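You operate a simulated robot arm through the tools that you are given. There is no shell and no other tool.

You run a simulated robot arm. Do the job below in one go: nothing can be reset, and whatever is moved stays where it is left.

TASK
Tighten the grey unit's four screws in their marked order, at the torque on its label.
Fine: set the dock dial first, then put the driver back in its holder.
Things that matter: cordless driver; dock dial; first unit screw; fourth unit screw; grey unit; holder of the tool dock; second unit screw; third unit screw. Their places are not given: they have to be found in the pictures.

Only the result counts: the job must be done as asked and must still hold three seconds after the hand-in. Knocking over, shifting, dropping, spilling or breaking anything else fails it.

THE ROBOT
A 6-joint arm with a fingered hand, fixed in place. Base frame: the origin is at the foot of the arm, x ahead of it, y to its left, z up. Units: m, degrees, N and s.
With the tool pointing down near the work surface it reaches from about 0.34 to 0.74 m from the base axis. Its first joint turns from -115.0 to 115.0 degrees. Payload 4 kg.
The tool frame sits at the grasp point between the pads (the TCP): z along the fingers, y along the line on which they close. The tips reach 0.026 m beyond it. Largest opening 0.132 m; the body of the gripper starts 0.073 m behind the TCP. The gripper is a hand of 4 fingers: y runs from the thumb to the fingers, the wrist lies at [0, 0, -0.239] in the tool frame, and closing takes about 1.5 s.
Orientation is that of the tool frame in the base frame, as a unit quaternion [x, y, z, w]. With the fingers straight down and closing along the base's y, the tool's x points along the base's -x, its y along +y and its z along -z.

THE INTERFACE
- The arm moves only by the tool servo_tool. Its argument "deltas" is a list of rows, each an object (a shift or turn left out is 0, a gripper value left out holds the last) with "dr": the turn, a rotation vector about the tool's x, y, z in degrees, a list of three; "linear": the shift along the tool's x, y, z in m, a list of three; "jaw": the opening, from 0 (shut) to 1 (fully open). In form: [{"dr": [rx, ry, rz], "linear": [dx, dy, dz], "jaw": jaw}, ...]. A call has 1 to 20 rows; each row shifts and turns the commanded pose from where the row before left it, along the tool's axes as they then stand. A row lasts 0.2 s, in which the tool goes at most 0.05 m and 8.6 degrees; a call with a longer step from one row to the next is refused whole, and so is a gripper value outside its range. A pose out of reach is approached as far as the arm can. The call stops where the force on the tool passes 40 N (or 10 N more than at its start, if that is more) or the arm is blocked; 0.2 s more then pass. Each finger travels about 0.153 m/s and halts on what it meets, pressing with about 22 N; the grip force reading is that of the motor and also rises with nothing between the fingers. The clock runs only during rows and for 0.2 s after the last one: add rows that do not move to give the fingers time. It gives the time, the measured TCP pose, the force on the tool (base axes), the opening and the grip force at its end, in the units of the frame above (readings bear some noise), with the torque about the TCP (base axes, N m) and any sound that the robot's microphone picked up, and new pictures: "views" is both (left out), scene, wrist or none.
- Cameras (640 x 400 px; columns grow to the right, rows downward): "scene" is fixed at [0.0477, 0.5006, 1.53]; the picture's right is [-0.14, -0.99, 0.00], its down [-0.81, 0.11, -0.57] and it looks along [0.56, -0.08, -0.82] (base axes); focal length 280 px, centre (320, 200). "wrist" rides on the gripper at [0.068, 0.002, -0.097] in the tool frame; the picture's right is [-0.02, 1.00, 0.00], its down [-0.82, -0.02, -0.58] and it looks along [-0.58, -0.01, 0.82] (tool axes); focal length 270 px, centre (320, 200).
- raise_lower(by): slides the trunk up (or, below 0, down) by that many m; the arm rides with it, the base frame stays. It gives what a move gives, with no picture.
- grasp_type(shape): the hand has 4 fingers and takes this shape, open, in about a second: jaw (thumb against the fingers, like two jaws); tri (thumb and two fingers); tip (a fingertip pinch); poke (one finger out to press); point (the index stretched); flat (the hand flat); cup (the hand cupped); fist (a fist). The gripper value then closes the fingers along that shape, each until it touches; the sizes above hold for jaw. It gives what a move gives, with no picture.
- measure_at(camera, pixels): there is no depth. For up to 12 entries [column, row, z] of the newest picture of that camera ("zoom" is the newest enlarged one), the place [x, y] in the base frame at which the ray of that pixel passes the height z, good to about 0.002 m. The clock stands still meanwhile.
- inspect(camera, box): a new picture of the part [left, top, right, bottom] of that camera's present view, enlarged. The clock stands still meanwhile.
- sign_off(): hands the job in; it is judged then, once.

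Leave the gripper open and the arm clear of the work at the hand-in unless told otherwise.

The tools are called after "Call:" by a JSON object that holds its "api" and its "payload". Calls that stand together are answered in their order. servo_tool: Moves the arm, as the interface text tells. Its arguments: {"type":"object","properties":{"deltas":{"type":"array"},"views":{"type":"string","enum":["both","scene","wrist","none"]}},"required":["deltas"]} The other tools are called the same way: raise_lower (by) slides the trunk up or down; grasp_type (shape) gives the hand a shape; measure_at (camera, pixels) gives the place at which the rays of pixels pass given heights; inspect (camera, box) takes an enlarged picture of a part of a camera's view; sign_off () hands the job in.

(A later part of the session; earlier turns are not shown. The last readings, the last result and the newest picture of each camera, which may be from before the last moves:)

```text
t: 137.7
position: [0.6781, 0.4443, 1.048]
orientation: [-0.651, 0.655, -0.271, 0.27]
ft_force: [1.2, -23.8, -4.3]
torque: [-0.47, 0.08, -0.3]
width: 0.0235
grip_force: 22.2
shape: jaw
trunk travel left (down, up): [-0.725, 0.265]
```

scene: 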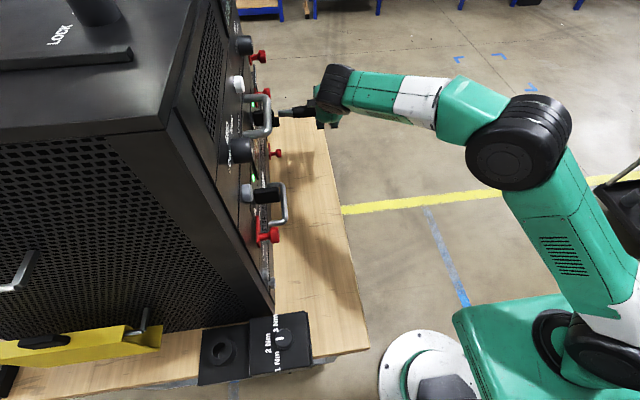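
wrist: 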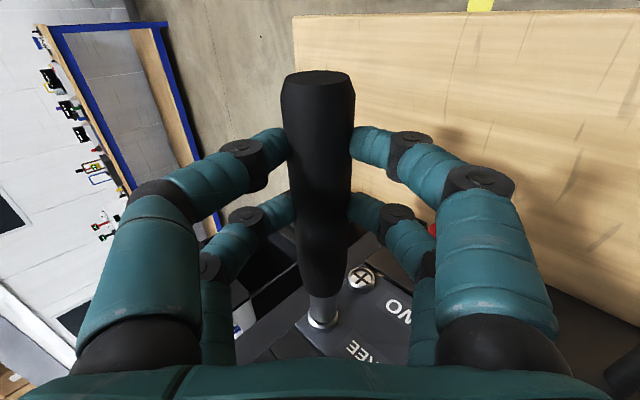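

Held at −24 N for 3 s. I back off, travel left again to where the dock display is visible, and read it.

Call:
{"api": "servo_tool", "payload": {"deltas": [{"linear": [0.006, 0, 0]}, {"linear": [0.03, 0, 0]}, {"linear": [0.04, 0, 0]}, {"linear": [0, 0.01636, -0.0419]}, {"linear": [0, 0.01636, -0.0419]}, {"linear": [0, 0.01636, -0.0419]}, {"linear": [0, 0.01636, -0.0419]}, {"linear": [0, 0.01636, -0.0419]}, {"linear": [0, 0.01636, -0.0419]}, {"linear": [0, 0.01636, -0.0419]}, {"linear": [0, 0.01636, -0.0419]}, {"linear": [0, 0.01636, -0.0419]}, {"linear": [0, 0.01636, -0.0419]}, {"linear": [0, 0.01636, -0.0419]}, {}], "views": "wrist"}}

Call:
{"api": "inspect", "payload": {"camera": "wrist", "box": [500, 160, 620, 290]}}

```text
t: 140.9
position: [0.2238, 0.372, 1.2437]
orientation: [-0.651, 0.655, -0.271, 0.271]
ft_force: [0.4, -0.7, -3.3]
torque: [-0.09, 0.03, 0.0]
width: 0.0236
grip_force: 22.1
shape: jaw
trunk travel left (down, up): [-0.725, 0.265]
```

wrist: 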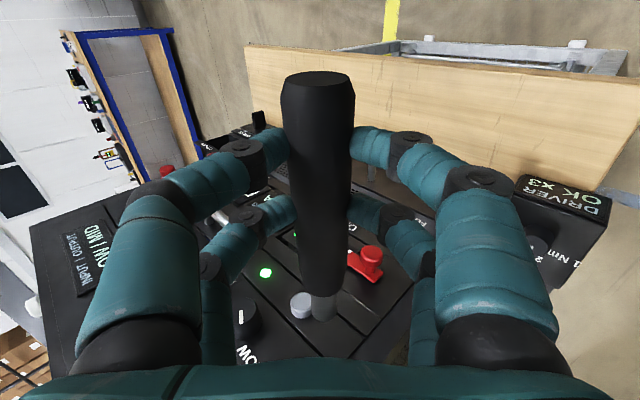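

```text
3.08 times, centred on (560, 225) of wrist
```

zoom: 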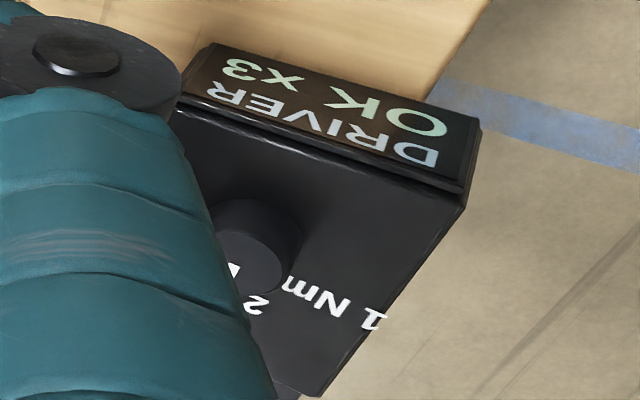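

"OK x3" – good. Now FOUR (lower left). I lower the trunk 0.2 and move down to its standoff.

Call:
{"api": "raise_lower", "payload": {"by": -0.2}}

Call:
{"api": "servo_tool", "payload": {"deltas": [{"linear": [0, 0.017, 0.017]}, {"linear": [0, 0.017, 0.017]}, {}, {"linear": [-0.015, 0, 0]}, {"linear": [-0.015, 0, 0]}, {}]}}

Call:
{"api": "inspect", "payload": {"camera": "wrist", "box": [270, 280, 390, 370]}}

Call:
{"api": "inspect", "payload": {"camera": "scene", "box": [240, 245, 320, 305]}}

```text
t: 143.1
position: [0.2254, 0.3733, 1.043]
orientation: [-0.651, 0.655, -0.27, 0.272]
ft_force: [0.7, 0.3, -2.8]
torque: [-0.07, 0.03, 0.02]
width: 0.0238
grip_force: 21.8
shape: jaw
trunk travel left (down, up): [-0.525, 0.465]
```

```text
t: 144.5
position: [0.2247, 0.4027, 0.9952]
orientation: [-0.652, 0.655, -0.271, 0.271]
ft_force: [0.1, -0.3, -2.8]
torque: [-0.09, 0.09, 0.0]
width: 0.0235
grip_force: 22.6
shape: jaw
trunk travel left (down, up): [-0.525, 0.465]
```

scene: 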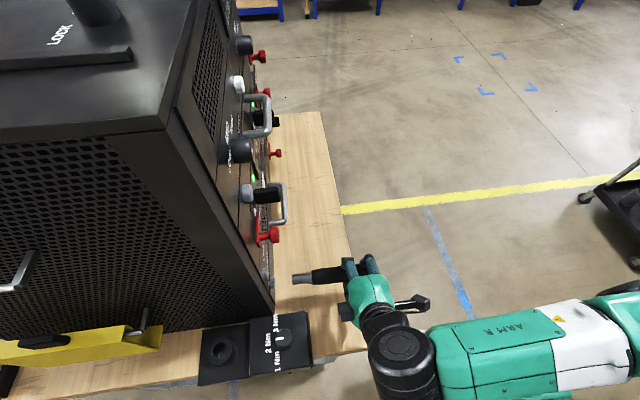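
wrist: 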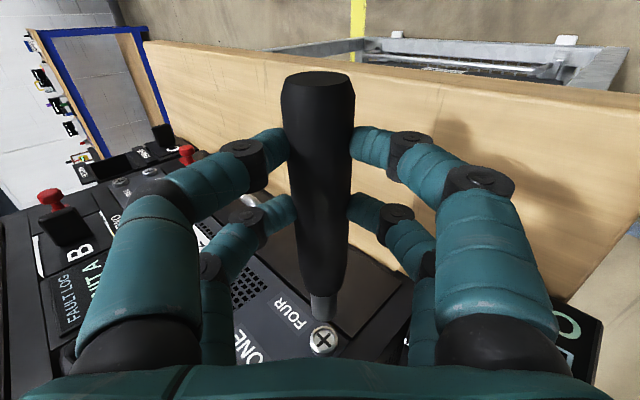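

```text
4.44 times, centred on (330, 325) of wrist
```

zoom: 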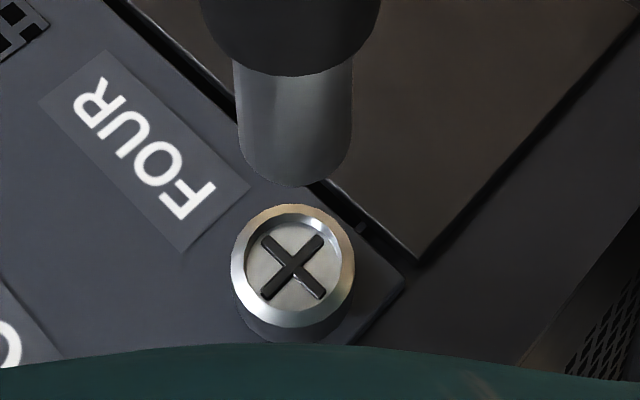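

```text
6.67 times, centred on (280, 275) of scene
```

zoom: 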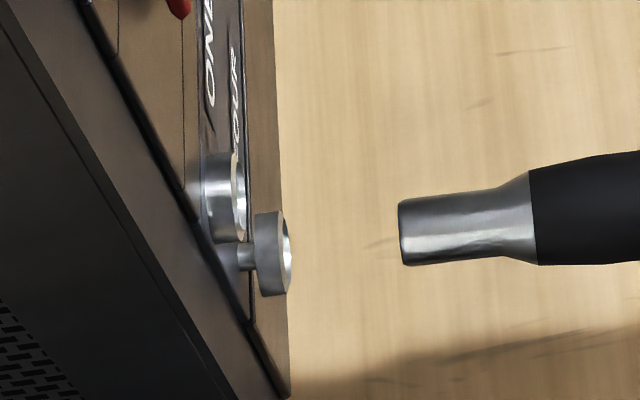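

FOUR needs a small correction (−4 mm tool z, −0.8 mm tool y). I apply it, advance to 7 mm from contact and check.

Call:
{"api": "servo_tool", "payload": {"deltas": [{"linear": [-0.01, -0.0008, -0.004]}, {"linear": [-0.01, 0, 0]}, {"linear": [-0.008, 0, 0]}, {}]}}

Call:
{"api": "inspect", "payload": {"camera": "wrist", "box": [270, 280, 390, 370]}}

Call:
{"api": "inspect", "payload": {"camera": "scene", "box": [240, 245, 320, 305]}}

```text
t: 145.5
position: [0.2231, 0.4309, 0.9987]
orientation: [-0.652, 0.655, -0.271, 0.271]
ft_force: [-0.1, -0.7, -3.1]
torque: [-0.11, 0.05, 0.0]
width: 0.0237
grip_force: 22.1
shape: jaw
trunk travel left (down, up): [-0.525, 0.465]
```

scene: 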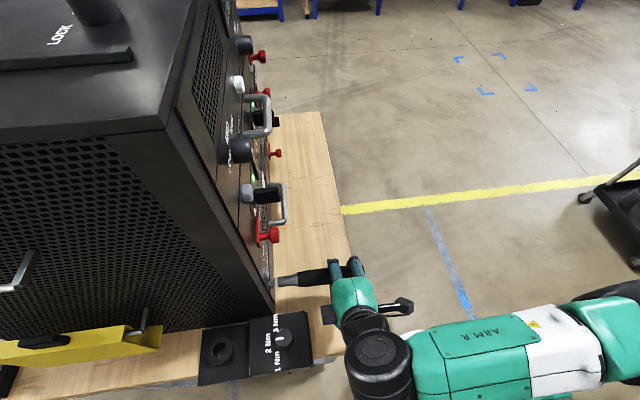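
wrist: 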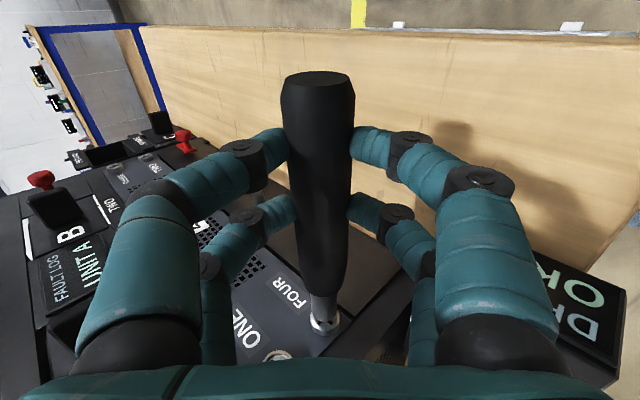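

```text
4.44 times, centred on (330, 325) of wrist
```

zoom: 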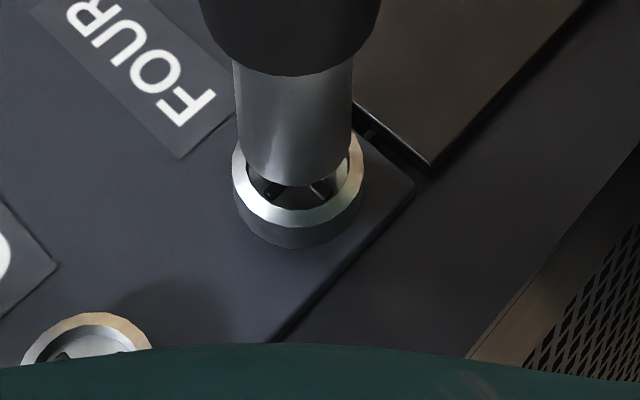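

```text
6.67 times, centred on (280, 275) of scene
```

zoom: 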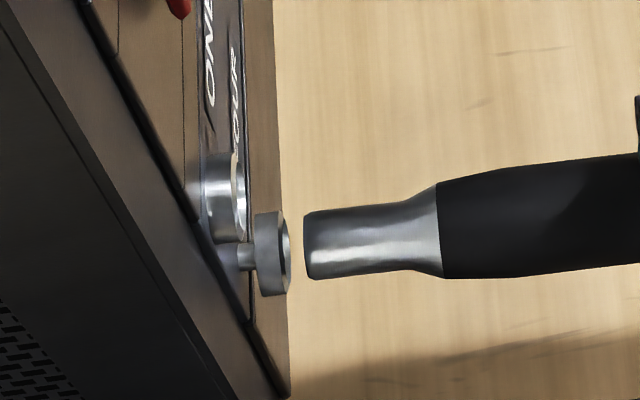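

Slightly more correction is needed (both views: ≈3 mm along −tool z). I apply it and check once more.

Call:
{"api": "servo_tool", "payload": {"deltas": [{"linear": [0, -0.0002, -0.003]}, {}], "views": "none"}}

Call:
{"api": "inspect", "payload": {"camera": "wrist", "box": [270, 280, 390, 370]}}

Call:
{"api": "inspect", "payload": {"camera": "scene", "box": [240, 245, 320, 305]}}

```text
t: 146.1
position: [0.2216, 0.4309, 1.002]
orientation: [-0.651, 0.655, -0.271, 0.272]
ft_force: [0.7, 0.7, -3.1]
torque: [-0.08, 0.06, 0.01]
width: 0.0236
grip_force: 21.8
shape: jaw
trunk travel left (down, up): [-0.525, 0.465]
```

```text
4.44 times, centred on (330, 325) of wrist
```

zoom: 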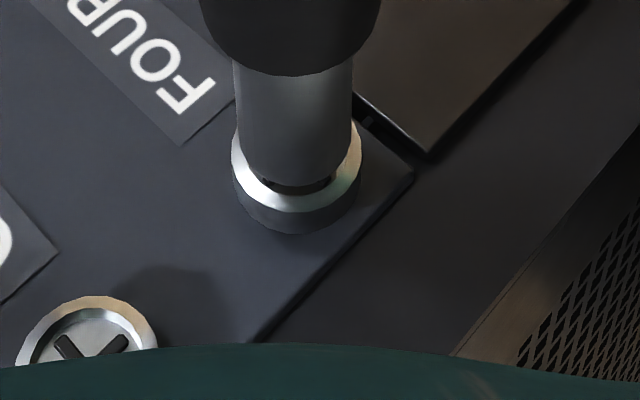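

```text
6.67 times, centred on (280, 275) of scene
```

zoom: 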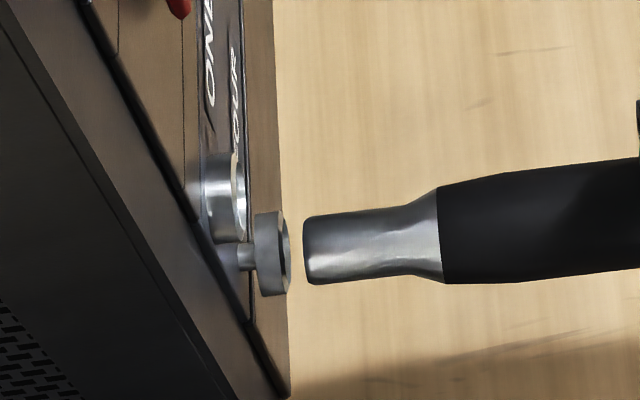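

Aligned. I go in and press FOUR, holding three seconds.

Call:
{"api": "servo_tool", "payload": {"deltas": [{"linear": [-0.004, 0, 0]}, {"linear": [-0.003, 0, 0]}, {"linear": [-0.002, 0, 0]}, {"linear": [-0.002, 0, 0]}, {}, {"linear": [-0.002, 0, 0]}, {"linear": [-0.002, 0, 0]}, {"linear": [-0.0015, 0, 0]}, {}, {}, {}, {}, {}, {}, {}, {}, {}, {}]}}

Call:
{"api": "inspect", "payload": {"camera": "wrist", "box": [500, 200, 640, 340]}}

Call:
{"api": "inspect", "payload": {"camera": "scene", "box": [240, 245, 320, 305]}}

```text
t: 149.9
position: [0.222, 0.4432, 1.0009]
orientation: [-0.651, 0.655, -0.272, 0.27]
ft_force: [-1.0, -25.0, -4.3]
torque: [-0.59, 0.08, -0.2]
width: 0.0232
grip_force: 22.4
shape: jaw
trunk travel left (down, up): [-0.525, 0.465]
```

scene: 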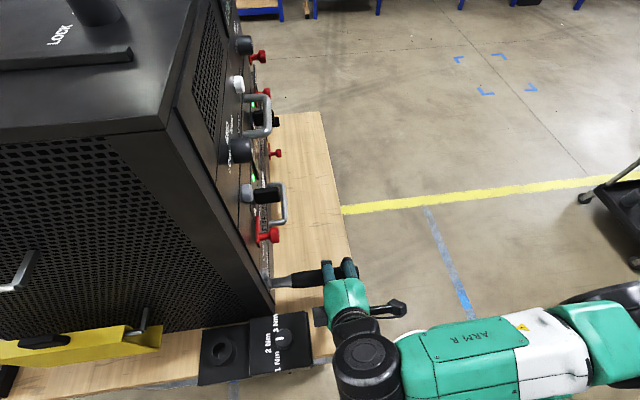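
wrist: 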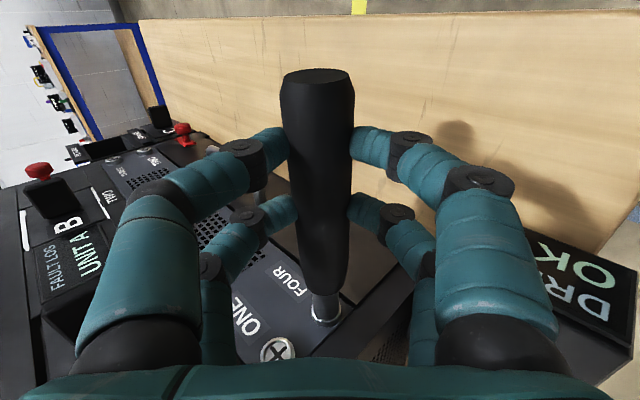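

```text
2.86 times, centred on (570, 270) of wrist
```

zoom: 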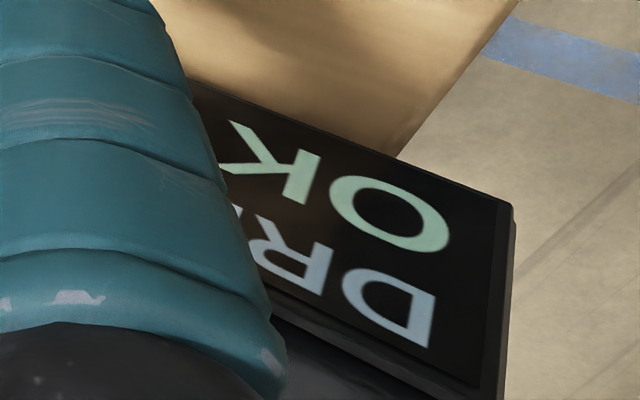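

```text
6.67 times, centred on (280, 275) of scene
```

zoom: 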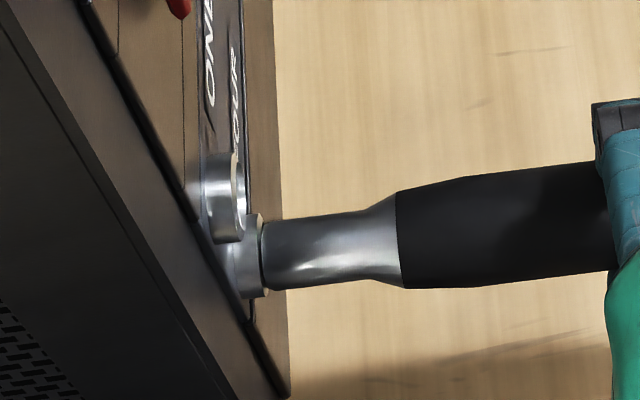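

FOUR has sunk and the display shows OK. I back off and raise to read the count.

Call:
{"api": "servo_tool", "payload": {"deltas": [{"linear": [0.006, 0, 0]}, {"linear": [0.025, 0, 0]}, {"linear": [0.035, 0, 0]}, {}], "views": "none"}}

Call:
{"api": "raise_lower", "payload": {"by": 0.2}}

Call:
{"api": "servo_tool", "payload": {"deltas": [{}]}}

Call:
{"api": "inspect", "payload": {"camera": "wrist", "box": [490, 150, 630, 300]}}

```text
t: 150.9
position: [0.2211, 0.3817, 1.0018]
orientation: [-0.652, 0.655, -0.271, 0.271]
ft_force: [-0.8, -0.1, -3.7]
torque: [-0.05, 0.04, 0.02]
width: 0.0233
grip_force: 21.7
shape: jaw
trunk travel left (down, up): [-0.525, 0.465]
```

```text
t: 153.1
position: [0.2225, 0.3818, 1.2]
orientation: [-0.652, 0.654, -0.271, 0.272]
ft_force: [0.3, -0.5, -2.1]
torque: [-0.1, 0.07, -0.04]
width: 0.0234
grip_force: 22.2
shape: jaw
trunk travel left (down, up): [-0.725, 0.265]
```

```text
t: 153.5
position: [0.221, 0.3829, 1.201]
orientation: [-0.651, 0.655, -0.271, 0.272]
ft_force: [-0.4, 0.0, -2.9]
torque: [-0.07, 0.05, -0.04]
width: 0.0233
grip_force: 22.2
shape: jaw
trunk travel left (down, up): [-0.725, 0.265]
```

scene: 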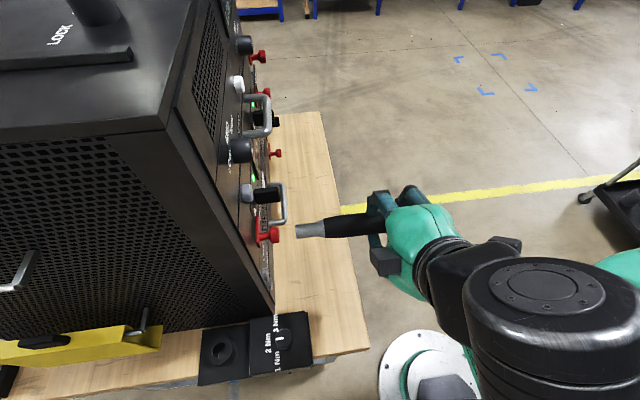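
wrist: 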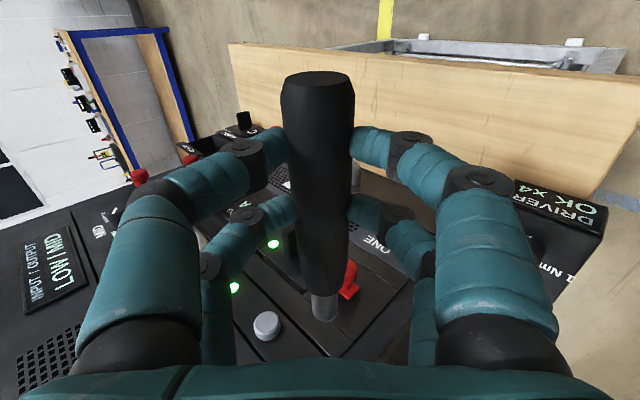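

```text
2.67 times, centred on (560, 225) of wrist
```

zoom: 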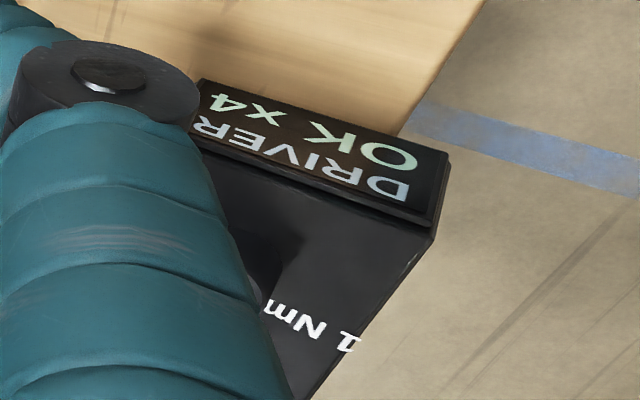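

"OK x4": all four screws are tightened in order at 2 Nm. Now the driver goes back. I retrace: first up and out to (0.354, 0.356, 1.40), then trunk −0.2.

Call:
{"api": "servo_tool", "payload": {"deltas": [{"linear": [0.027, 0, 0]}, {"linear": [0, -0.0471, -0.0095]}, {"linear": [0, -0.0471, -0.0095]}, {"linear": [0, -0.0471, -0.0095]}, {"linear": [0, -0.0471, -0.0095]}, {"linear": [0, -0.0471, -0.0095]}, {}], "views": "none"}}

Call:
{"api": "raise_lower", "payload": {"by": -0.2}}

Call:
{"api": "servo_tool", "payload": {"deltas": [{}]}}

```text
t: 155.1
position: [0.3531, 0.3527, 1.3991]
orientation: [-0.652, 0.654, -0.271, 0.271]
ft_force: [0.5, -0.4, -3.4]
torque: [-0.06, 0.07, -0.02]
width: 0.0234
grip_force: 21.4
shape: jaw
trunk travel left (down, up): [-0.725, 0.265]
```

```text
t: 157.2
position: [0.3524, 0.3544, 1.1994]
orientation: [-0.652, 0.654, -0.271, 0.271]
ft_force: [-0.1, 0.6, -3.2]
torque: [-0.13, 0.11, 0.03]
width: 0.0231
grip_force: 21.7
shape: jaw
trunk travel left (down, up): [-0.525, 0.465]
```

```text
t: 157.6
position: [0.353, 0.3523, 1.1998]
orientation: [-0.652, 0.655, -0.271, 0.271]
ft_force: [0.4, 0.0, -3.8]
torque: [-0.11, 0.07, 0.0]
width: 0.0234
grip_force: 21.9
shape: jaw
trunk travel left (down, up): [-0.525, 0.465]
```

scene: 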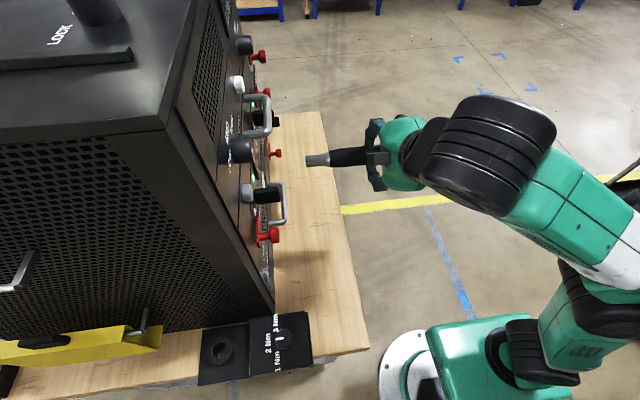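
wrist: 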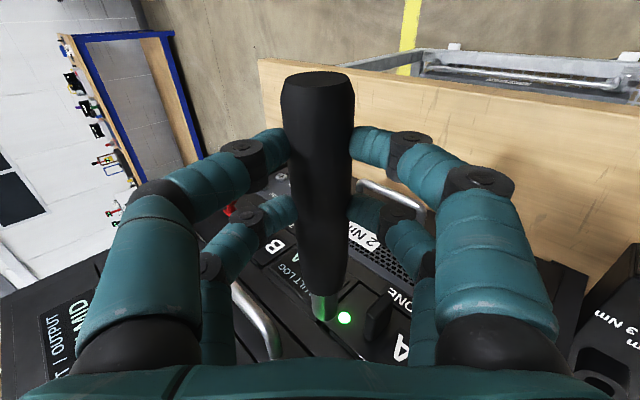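

Now the +270° roll about tool z (reverse of before), first half.

Call:
{"api": "servo_tool", "payload": {"deltas": [{"dr": [0, 0, 8.2]}, {"dr": [0, 0, 8.2]}, {"dr": [0, 0, 8.2]}, {"dr": [0, 0, 8.2]}, {"dr": [0, 0, 8.2]}, {"dr": [0, 0, 8.2]}, {"dr": [0, 0, 8.2]}, {"dr": [0, 0, 8.2]}, {"dr": [0, 0, 8.2]}, {"dr": [0, 0, 8.2]}, {"dr": [0, 0, 8.2]}, {"dr": [0, 0, 8.2]}, {"dr": [0, 0, 8.2]}, {"dr": [0, 0, 8.2]}, {"dr": [0, 0, 8.2]}, {"dr": [0, 0, 8.2]}, {"dr": [0, 0, 8.2]}], "views": "none"}}

Call:
{"api": "servo_tool", "payload": {"deltas": [{"dr": [0, 0, 8.2]}, {"dr": [0, 0, 8.2]}, {"dr": [0, 0, 8.2]}, {"dr": [0, 0, 8.2]}, {"dr": [0, 0, 8.2]}, {"dr": [0, 0, 8.2]}, {"dr": [0, 0, 8.2]}, {"dr": [0, 0, 8.2]}, {"dr": [0, 0, 8.2]}, {"dr": [0, 0, 8.2]}, {"dr": [0, 0, 8.2]}, {"dr": [0, 0, 8.2]}, {"dr": [0, 0, 8.2]}, {"dr": [0, 0, 8.2]}, {"dr": [0, 0, 8.2]}, {"dr": [0, 0, 7.6]}, {}]}}

```text
t: 161.2
position: [0.3523, 0.3518, 1.1991]
orientation: [0.388, 0.838, 0.16, 0.349]
ft_force: [0.0, 0.0, -2.8]
torque: [0.09, 0.08, -0.03]
width: 0.0232
grip_force: 22.1
shape: jaw
trunk travel left (down, up): [-0.525, 0.465]
```

```text
t: 164.8
position: [0.3535, 0.3524, 1.1997]
orientation: [0.924, -0.003, 0.384, -0.001]
ft_force: [-0.2, 0.2, -3.2]
torque: [0.02, -0.03, -0.01]
width: 0.0233
grip_force: 21.4
shape: jaw
trunk travel left (down, up): [-0.525, 0.465]
```

scene: 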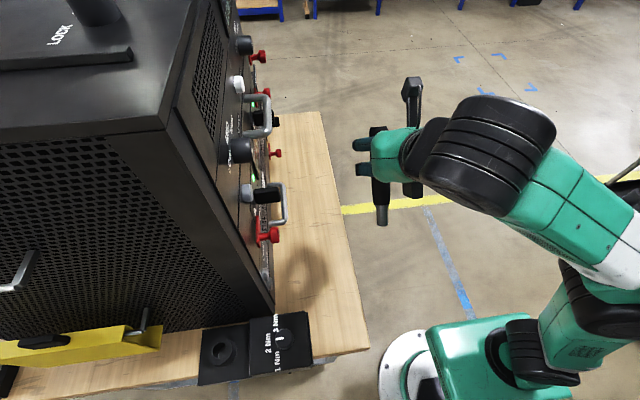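
wrist: 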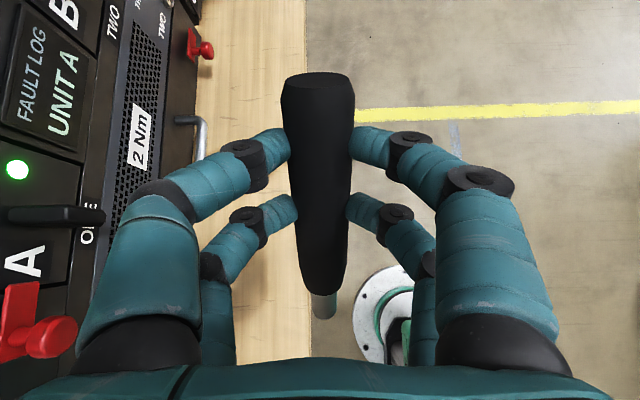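

Back in the unwound posture. To stay clear of the joint stop on the way, I first make the hand steeper (elevation −70°) and 10 cm lower.

Call:
{"api": "servo_tool", "payload": {"deltas": [{"dr": [0, -8.33, 0], "linear": [-0.0236, 0, 0.0236]}, {"dr": [0, -8.33, 0], "linear": [-0.0199, 0, 0.0267]}, {"dr": [0, -8.33, 0], "linear": [-0.0158, 0, 0.0293]}, {}], "views": "none"}}

```text
t: 165.8
position: [0.353, 0.3527, 1.098]
orientation: [0.985, -0.003, 0.174, -0.001]
ft_force: [0.7, -1.5, -2.6]
torque: [0.02, -0.06, 0.01]
width: 0.0236
grip_force: 22.6
shape: jaw
trunk travel left (down, up): [-0.525, 0.465]
```

Then turn the heading from 0° to 60° while moving to about (0.20, 0.42, 1.10).

Call:
{"api": "servo_tool", "payload": {"deltas": [{"dr": [2.565, 0, -7.05], "linear": [-0.018, -0.0084, -0.0065]}, {"dr": [2.565, 0, -7.05], "linear": [-0.0168, -0.0108, -0.0061]}, {"dr": [2.565, 0, -7.05], "linear": [-0.0153, -0.0131, -0.0056]}, {"dr": [2.565, 0, -7.05], "linear": [-0.0136, -0.0151, -0.0049]}, {"dr": [2.565, 0, -7.05], "linear": [-0.0116, -0.0168, -0.0042]}, {"dr": [2.565, 0, -7.05], "linear": [-0.0094, -0.0183, -0.0034]}, {"dr": [2.565, 0, -7.05], "linear": [-0.0071, -0.0194, -0.0026]}, {"dr": [2.565, 0, -7.05], "linear": [-0.0047, -0.0203, -0.0017]}, {}]}}

```text
t: 167.8
position: [0.2013, 0.4219, 1.0992]
orientation: [0.853, 0.492, 0.152, -0.087]
ft_force: [0.0, 0.4, -3.7]
torque: [0.02, -0.01, -0.01]
width: 0.0234
grip_force: 21.6
shape: jaw
trunk travel left (down, up): [-0.525, 0.465]
```

scene: 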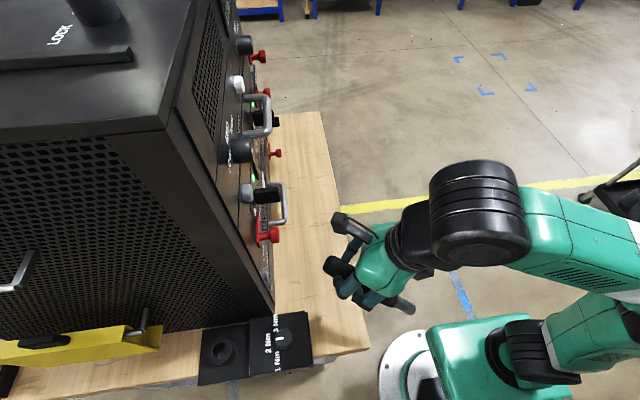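
wrist: 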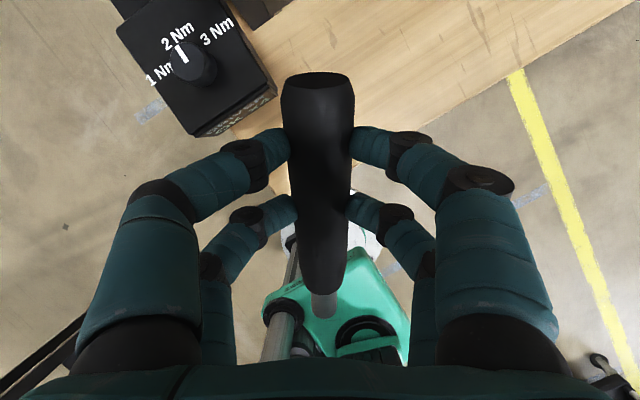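

Good. Next, translate to (0.05, 0.526, 1.10) beside the dock, then begin pitching up about the wrist.

Call:
{"api": "servo_tool", "payload": {"deltas": [{"linear": [0.0034, -0.0457, 0.0013]}, {"linear": [0.0034, -0.0457, 0.0013]}, {"linear": [0.0034, -0.0457, 0.0013]}, {"linear": [0.0034, -0.0457, 0.0013]}, {}, {"dr": [0, 7.78, 0], "linear": [0.03235, 0, -0.0022]}, {"dr": [0, 7.78, 0], "linear": [0.03235, 0, -0.0022]}, {"dr": [0, 7.78, 0], "linear": [0.03235, 0, -0.0022]}, {"dr": [0, 7.78, 0], "linear": [0.03235, 0, -0.0022]}, {}]}}

```text
t: 170.0
position: [0.1018, 0.6152, 1.1741]
orientation: [0.781, 0.45, 0.376, -0.216]
ft_force: [0.4, 0.2, -3.0]
torque: [0.03, -0.02, 0.01]
width: 0.023
grip_force: 22.0
shape: jaw
trunk travel left (down, up): [-0.525, 0.465]
```

scene: 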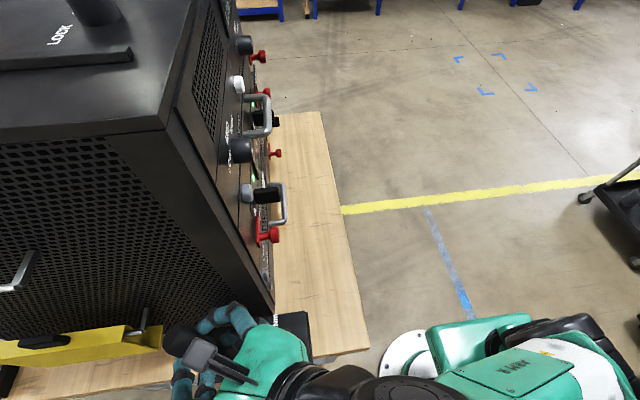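
wrist: 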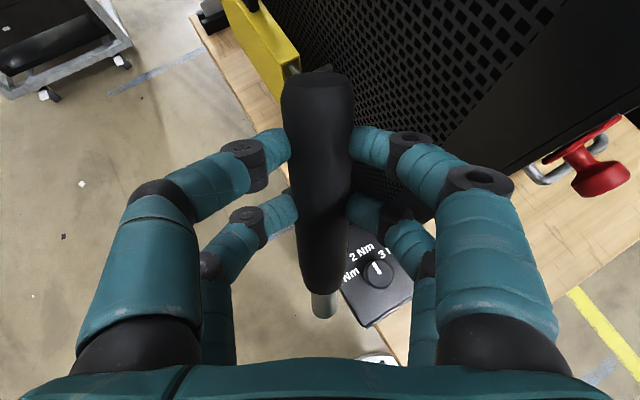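

Continuing the pitch to level.

Call:
{"api": "servo_tool", "payload": {"deltas": [{"dr": [0, 7.78, 0], "linear": [0.03235, 0, -0.0022]}, {"dr": [0, 7.78, 0], "linear": [0.03235, 0, -0.0022]}, {"dr": [0, 7.78, 0], "linear": [0.03235, 0, -0.0022]}, {"dr": [0, 7.78, 0], "linear": [0.03235, 0, -0.0022]}, {"dr": [0, 7.78, 0], "linear": [0.03235, 0, -0.0022]}, {}]}}

Call:
{"api": "inspect", "payload": {"camera": "scene", "box": [80, 240, 320, 400]}}

```text
t: 171.4
position: [0.128, 0.661, 1.3242]
orientation: [0.612, 0.352, 0.614, -0.353]
ft_force: [1.0, -0.5, -3.6]
torque: [-0.02, 0.04, 0.0]
width: 0.0231
grip_force: 22.6
shape: jaw
trunk travel left (down, up): [-0.525, 0.465]
```

scene: 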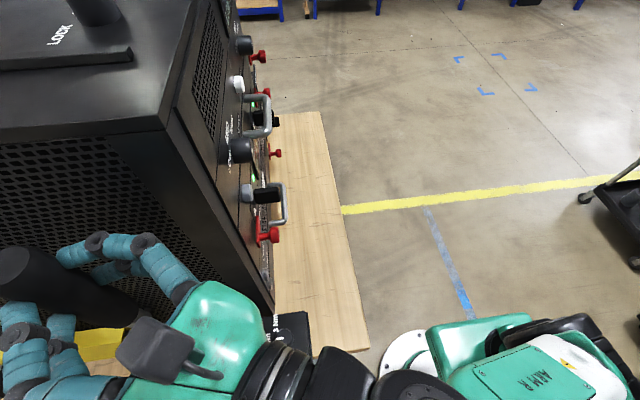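
wrist: 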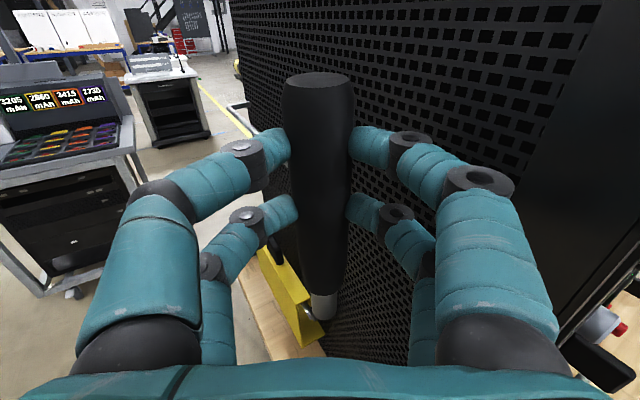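

```text
2.50 times, centred on (200, 320) of scene
```

zoom: 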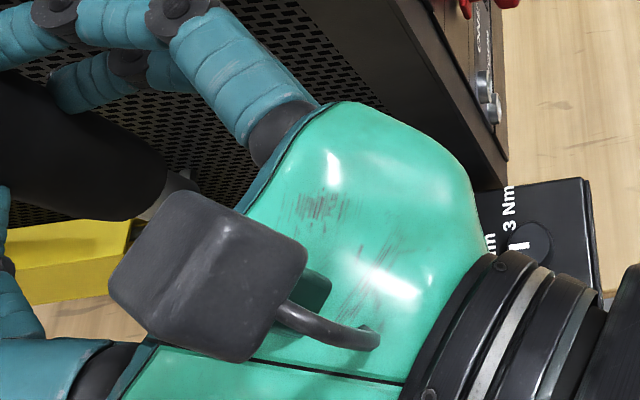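

Level now at (0.128, 0.661, 1.324). I lower the trunk by 0.2 so the nose is about 6 cm above the collar and check alignment.

Call:
{"api": "raise_lower", "payload": {"by": -0.2}}

Call:
{"api": "servo_tool", "payload": {"deltas": [{}]}}

Call:
{"api": "inspect", "payload": {"camera": "scene", "box": [130, 290, 290, 400]}}

Call:
{"api": "inspect", "payload": {"camera": "wrist", "box": [260, 270, 380, 370]}}

```text
t: 173.6
position: [0.1289, 0.6607, 1.1229]
orientation: [0.612, 0.353, 0.614, -0.353]
ft_force: [0.0, -0.3, -2.9]
torque: [-0.08, 0.03, -0.03]
width: 0.0234
grip_force: 21.9
shape: jaw
trunk travel left (down, up): [-0.325, 0.665]
```

```text
t: 174.0
position: [0.1276, 0.6609, 1.1227]
orientation: [0.612, 0.353, 0.614, -0.353]
ft_force: [-0.5, -0.7, -4.6]
torque: [-0.09, 0.02, 0.0]
width: 0.0232
grip_force: 21.6
shape: jaw
trunk travel left (down, up): [-0.325, 0.665]
```

scene: 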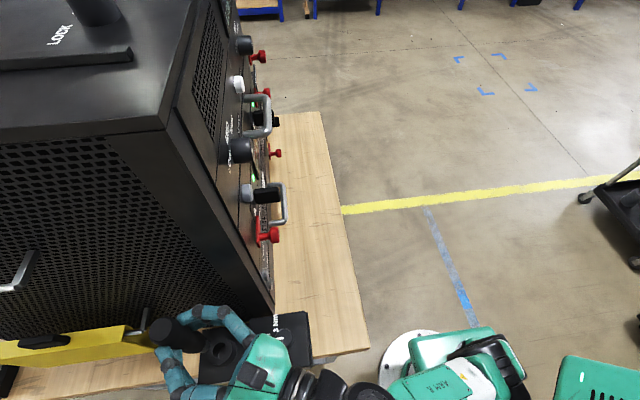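
wrist: 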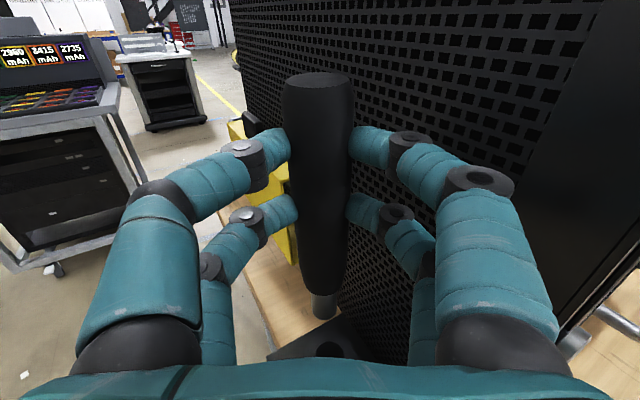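

```text
3.64 times, centred on (210, 345) of scene
```

zoom: 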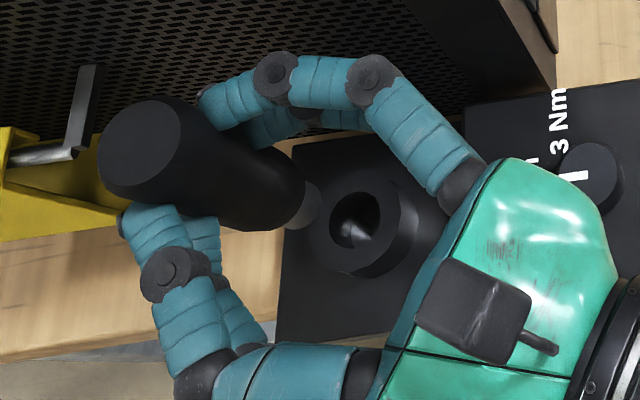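

```text
4.00 times, centred on (320, 320) of wrist
```

zoom: 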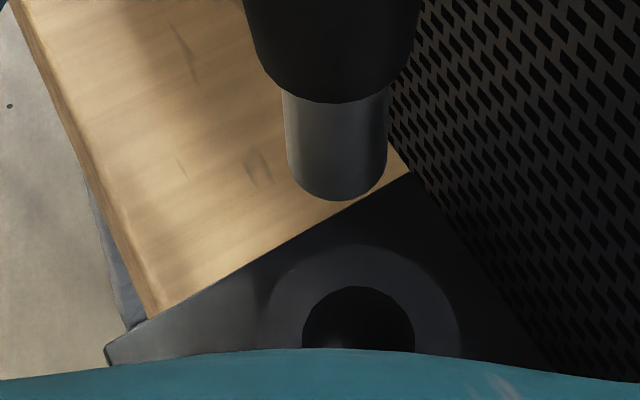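

Call:
{"api": "measure_at", "payload": {"camera": "wrist", "pixels": [[329.25, 354.75, 0.92], [329.25, 354.75, 0.93], [329.25, 354.75, 0.935], [329.25, 354.75, 0.94], [324.25, 309, 0.98], [324.25, 309, 0.99], [324.25, 309, 1.0], [324.25, 309, 1.01]]}}

Call:
{"api": "measure_at", "payload": {"camera": "scene", "pixels": [[219.6, 349.9, 0.92], [219.6, 349.9, 0.93], [219.6, 349.9, 0.935], [219.6, 349.9, 0.94], [205.9, 347.2, 0.98], [205.9, 347.2, 0.99], [205.9, 347.2, 1.0], [205.9, 347.2, 1.01]]}}

Call:
{"api": "inspect", "payload": {"camera": "scene", "box": [180, 325, 240, 370]}}

```text
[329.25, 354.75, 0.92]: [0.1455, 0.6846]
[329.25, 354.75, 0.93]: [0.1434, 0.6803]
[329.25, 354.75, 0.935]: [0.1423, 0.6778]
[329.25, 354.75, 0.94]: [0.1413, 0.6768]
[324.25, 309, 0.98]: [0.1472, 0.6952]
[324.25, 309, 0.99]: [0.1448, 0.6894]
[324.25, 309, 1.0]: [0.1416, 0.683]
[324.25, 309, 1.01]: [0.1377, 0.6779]
```

```text
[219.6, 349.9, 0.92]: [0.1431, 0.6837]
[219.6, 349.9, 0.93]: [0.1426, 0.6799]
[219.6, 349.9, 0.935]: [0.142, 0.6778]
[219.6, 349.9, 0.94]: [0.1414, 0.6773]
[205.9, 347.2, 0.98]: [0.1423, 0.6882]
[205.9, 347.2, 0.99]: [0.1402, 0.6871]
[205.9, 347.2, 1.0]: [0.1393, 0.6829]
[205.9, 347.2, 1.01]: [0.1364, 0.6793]
```

```text
8.89 times, centred on (210, 348) of scene
```

zoom: 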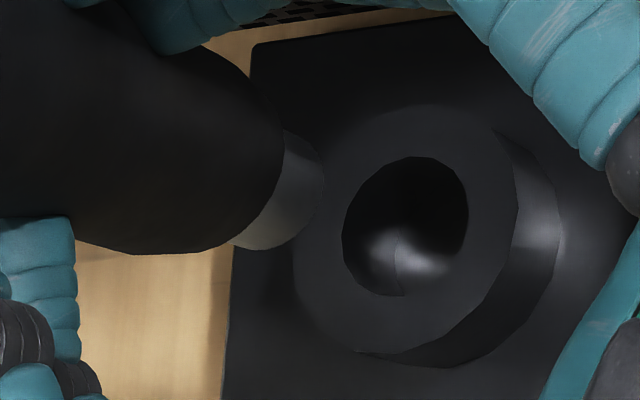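

Call:
{"api": "measure_at", "payload": {"camera": "scene", "pixels": [[160.3, 331.3, 1.16], [160.3, 331.3, 1.165], [160.3, 331.3, 1.17], [160.3, 331.3, 1.175], [204.4, 346.9, 0.995], [204.4, 346.9, 1.0]]}}

Call:
{"api": "measure_at", "payload": {"camera": "wrist", "pixels": [[318, 79, 1.16], [318, 79, 1.165], [318, 79, 1.17], [318, 79, 1.175], [324.25, 309, 0.995], [324.25, 309, 1.0]]}}

```text
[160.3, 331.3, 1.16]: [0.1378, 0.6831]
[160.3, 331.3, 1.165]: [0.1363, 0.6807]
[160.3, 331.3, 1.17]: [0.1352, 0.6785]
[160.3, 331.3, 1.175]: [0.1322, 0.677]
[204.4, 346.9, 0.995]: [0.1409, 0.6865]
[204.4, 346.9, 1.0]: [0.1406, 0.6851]
```

```text
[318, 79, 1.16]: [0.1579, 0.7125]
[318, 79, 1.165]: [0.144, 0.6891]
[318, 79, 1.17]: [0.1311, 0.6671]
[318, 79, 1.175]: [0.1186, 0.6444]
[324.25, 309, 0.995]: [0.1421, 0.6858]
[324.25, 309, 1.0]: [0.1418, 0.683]
```

Driver leans 2.75° in the hand (top toward the palm). Hole centre ≈ (0.1423, 0.679), tip ≈ (0.1415, 0.685). I pitch −2.75° to make it upright and shift +3.7 mm (tool y), +1.5 mm (tool z).

Call:
{"api": "servo_tool", "payload": {"deltas": [{"dr": [0, -2.75, 0], "linear": [0, 0.0037, 0.0015]}, {}], "views": "none"}}

Call:
{"api": "raise_lower", "payload": {"by": -0.045}}

Call:
{"api": "servo_tool", "payload": {"deltas": [{}]}}

Call:
{"api": "inspect", "payload": {"camera": "wrist", "box": [260, 270, 380, 370]}}

Call:
{"api": "inspect", "payload": {"camera": "scene", "box": [150, 310, 250, 385]}}

```text
t: 174.6
position: [0.1318, 0.6606, 1.123]
orientation: [0.626, 0.36, 0.6, -0.344]
ft_force: [-0.2, -0.8, -2.5]
torque: [-0.1, 0.06, 0.03]
width: 0.0232
grip_force: 21.9
shape: jaw
trunk travel left (down, up): [-0.325, 0.665]
```

```text
t: 175.5
position: [0.1319, 0.6609, 1.0784]
orientation: [0.626, 0.361, 0.599, -0.345]
ft_force: [-0.4, 0.0, -3.2]
torque: [-0.04, 0.06, 0.02]
width: 0.0232
grip_force: 22.6
shape: jaw
trunk travel left (down, up): [-0.28, 0.71]
```

```text
t: 175.9
position: [0.1333, 0.6598, 1.0783]
orientation: [0.626, 0.361, 0.599, -0.344]
ft_force: [0.3, 0.1, -3.2]
torque: [-0.06, 0.05, 0.01]
width: 0.0235
grip_force: 21.8
shape: jaw
trunk travel left (down, up): [-0.28, 0.71]
```

scene: 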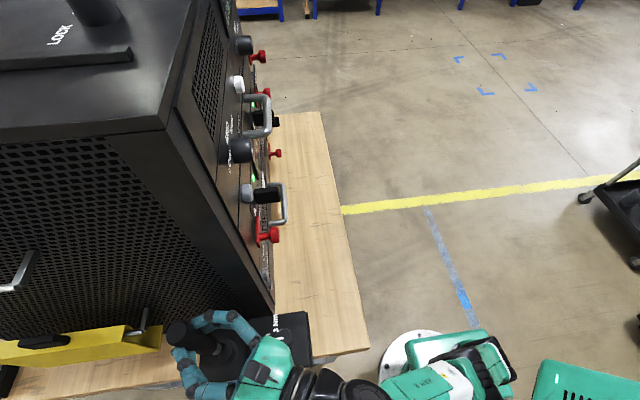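
wrist: 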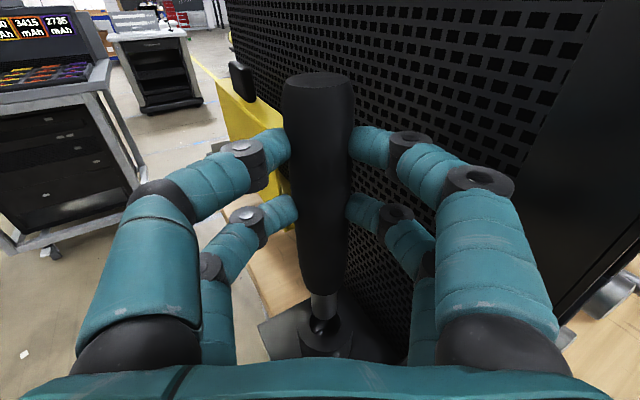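

```text
4.00 times, centred on (320, 320) of wrist
```

zoom: 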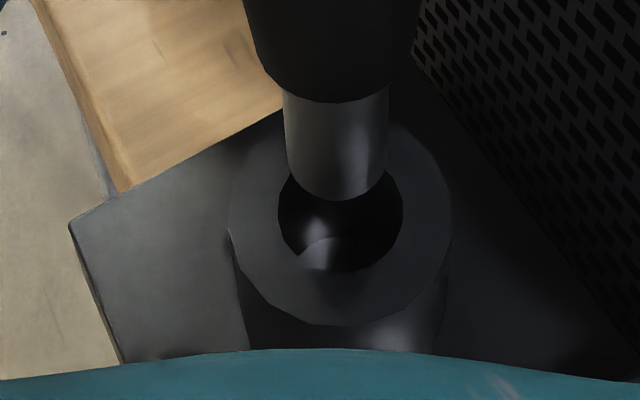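

```text
5.33 times, centred on (200, 348) of scene
```

zoom: 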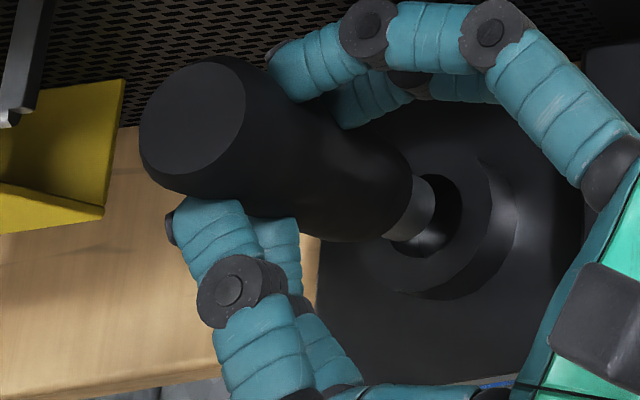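

The nose is about 3 mm too far forward over the hole. I shift −3 mm in tool z and lower 3 cm, watching the force.

Call:
{"api": "servo_tool", "payload": {"deltas": [{"linear": [0, 0.0004, -0.003]}, {}], "views": "none"}}

Call:
{"api": "raise_lower", "payload": {"by": -0.03}}

Call:
{"api": "servo_tool", "payload": {"deltas": [{}]}}

Call:
{"api": "inspect", "payload": {"camera": "wrist", "box": [260, 270, 380, 370]}}

```text
t: 176.5
position: [0.1308, 0.657, 1.0788]
orientation: [0.626, 0.361, 0.599, -0.344]
ft_force: [-0.2, -0.3, -3.0]
torque: [-0.05, 0.05, 0.02]
width: 0.0234
grip_force: 21.9
shape: jaw
trunk travel left (down, up): [-0.28, 0.71]
```

```text
t: 177.2
position: [0.1306, 0.657, 1.0493]
orientation: [0.627, 0.36, 0.6, -0.344]
ft_force: [-0.7, 0.2, -3.1]
torque: [-0.06, 0.05, -0.05]
width: 0.0232
grip_force: 22.1
shape: jaw
trunk travel left (down, up): [-0.25, 0.74]
```

```text
t: 177.6
position: [0.1303, 0.6569, 1.0474]
orientation: [0.627, 0.361, 0.599, -0.344]
ft_force: [0.3, 1.3, -3.0]
torque: [-0.05, 0.06, 0.02]
width: 0.0234
grip_force: 22.1
shape: jaw
trunk travel left (down, up): [-0.25, 0.74]
```

scene: 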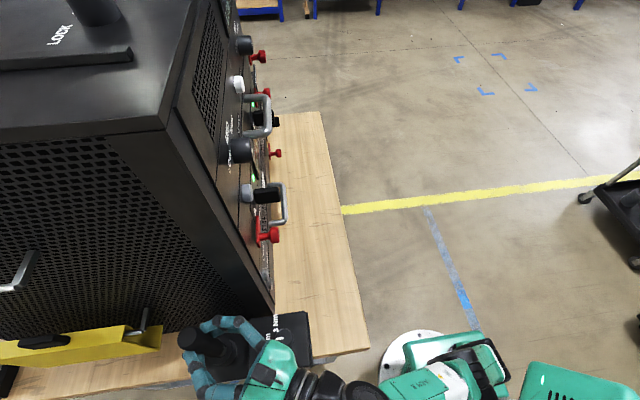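
wrist: 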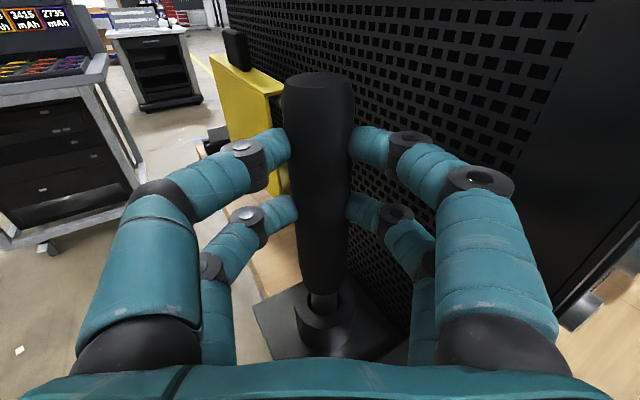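

```text
4.00 times, centred on (320, 320) of wrist
```

zoom: 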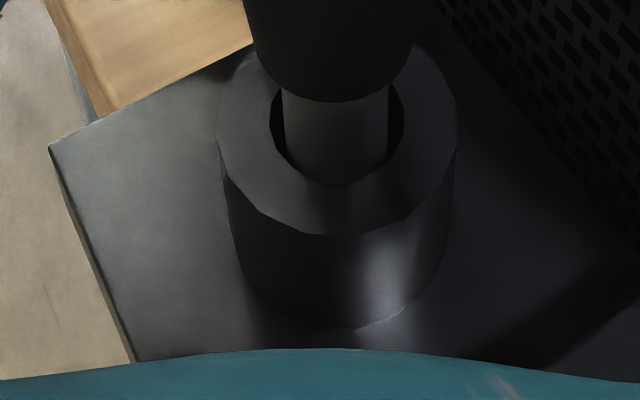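

The nose is inside the collar with no side force. I lower another 2.5 cm.

Call:
{"api": "raise_lower", "payload": {"by": -0.025}}

Call:
{"api": "servo_tool", "payload": {"deltas": [{}]}}

Call:
{"api": "inspect", "payload": {"camera": "wrist", "box": [260, 270, 380, 370]}}

Call:
{"api": "inspect", "payload": {"camera": "scene", "box": [150, 310, 270, 400]}}

```text
t: 178.3
position: [0.1314, 0.6568, 1.0234]
orientation: [0.626, 0.361, 0.599, -0.344]
ft_force: [-0.1, 1.1, -3.3]
torque: [-0.07, 0.0, -0.03]
width: 0.0235
grip_force: 22.1
shape: jaw
trunk travel left (down, up): [-0.225, 0.765]
```

```text
t: 178.7
position: [0.1316, 0.6576, 1.0239]
orientation: [0.626, 0.361, 0.599, -0.344]
ft_force: [-0.3, 0.0, -3.2]
torque: [-0.06, 0.03, -0.01]
width: 0.0231
grip_force: 22.0
shape: jaw
trunk travel left (down, up): [-0.225, 0.765]
```

scene: 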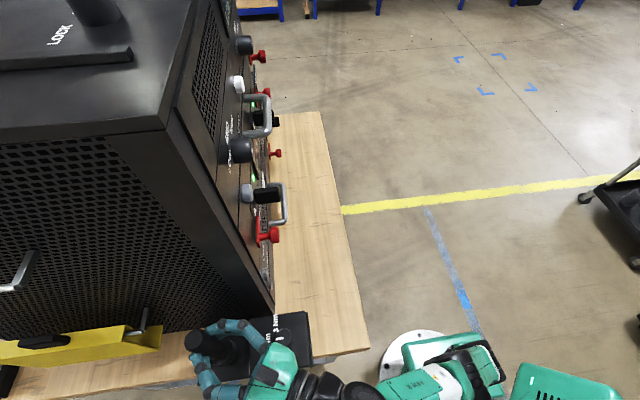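
wrist: 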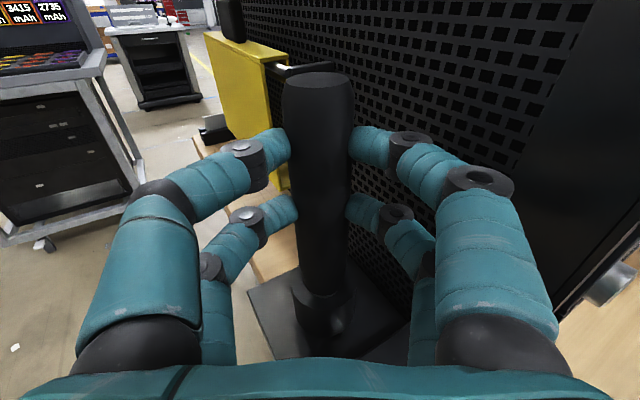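

```text
4.00 times, centred on (320, 320) of wrist
```

zoom: 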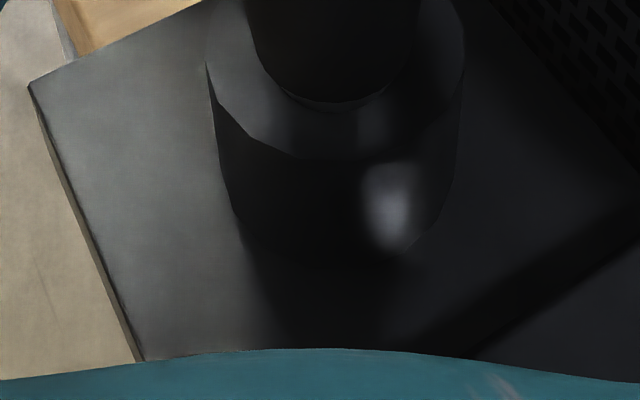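

```text
4.44 times, centred on (210, 355) of scene
```

zoom: 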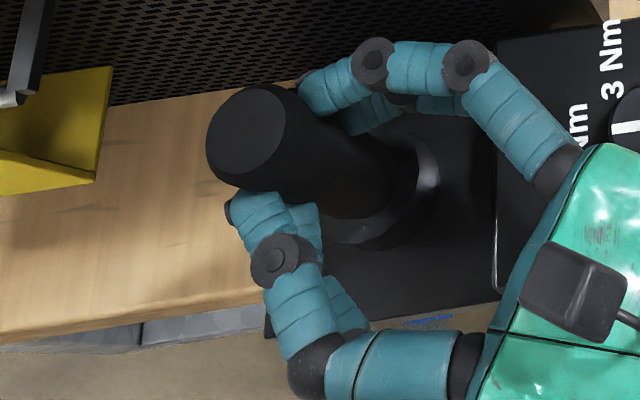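

Nearly seated (about 1 cm to go, still hanging freely). I lower 7 mm, then 3 mm more, checking for the weight to come off.

Call:
{"api": "raise_lower", "payload": {"by": -0.007}}

Call:
{"api": "raise_lower", "payload": {"by": -0.003}}

```text
t: 179.3
position: [0.1303, 0.6575, 1.0185]
orientation: [0.626, 0.361, 0.599, -0.345]
ft_force: [1.1, 1.7, 2.1]
torque: [0.06, -0.01, 0.0]
width: 0.0234
grip_force: 21.5
shape: jaw
trunk travel left (down, up): [-0.218, 0.772]
```

```text
t: 179.8
position: [0.1301, 0.6555, 1.0187]
orientation: [0.624, 0.359, 0.601, -0.346]
ft_force: [0.5, 3.2, 14.9]
torque: [0.37, -0.15, 0.03]
width: 0.0235
grip_force: 22.0
shape: jaw
trunk travel left (down, up): [-0.215, 0.775]
```

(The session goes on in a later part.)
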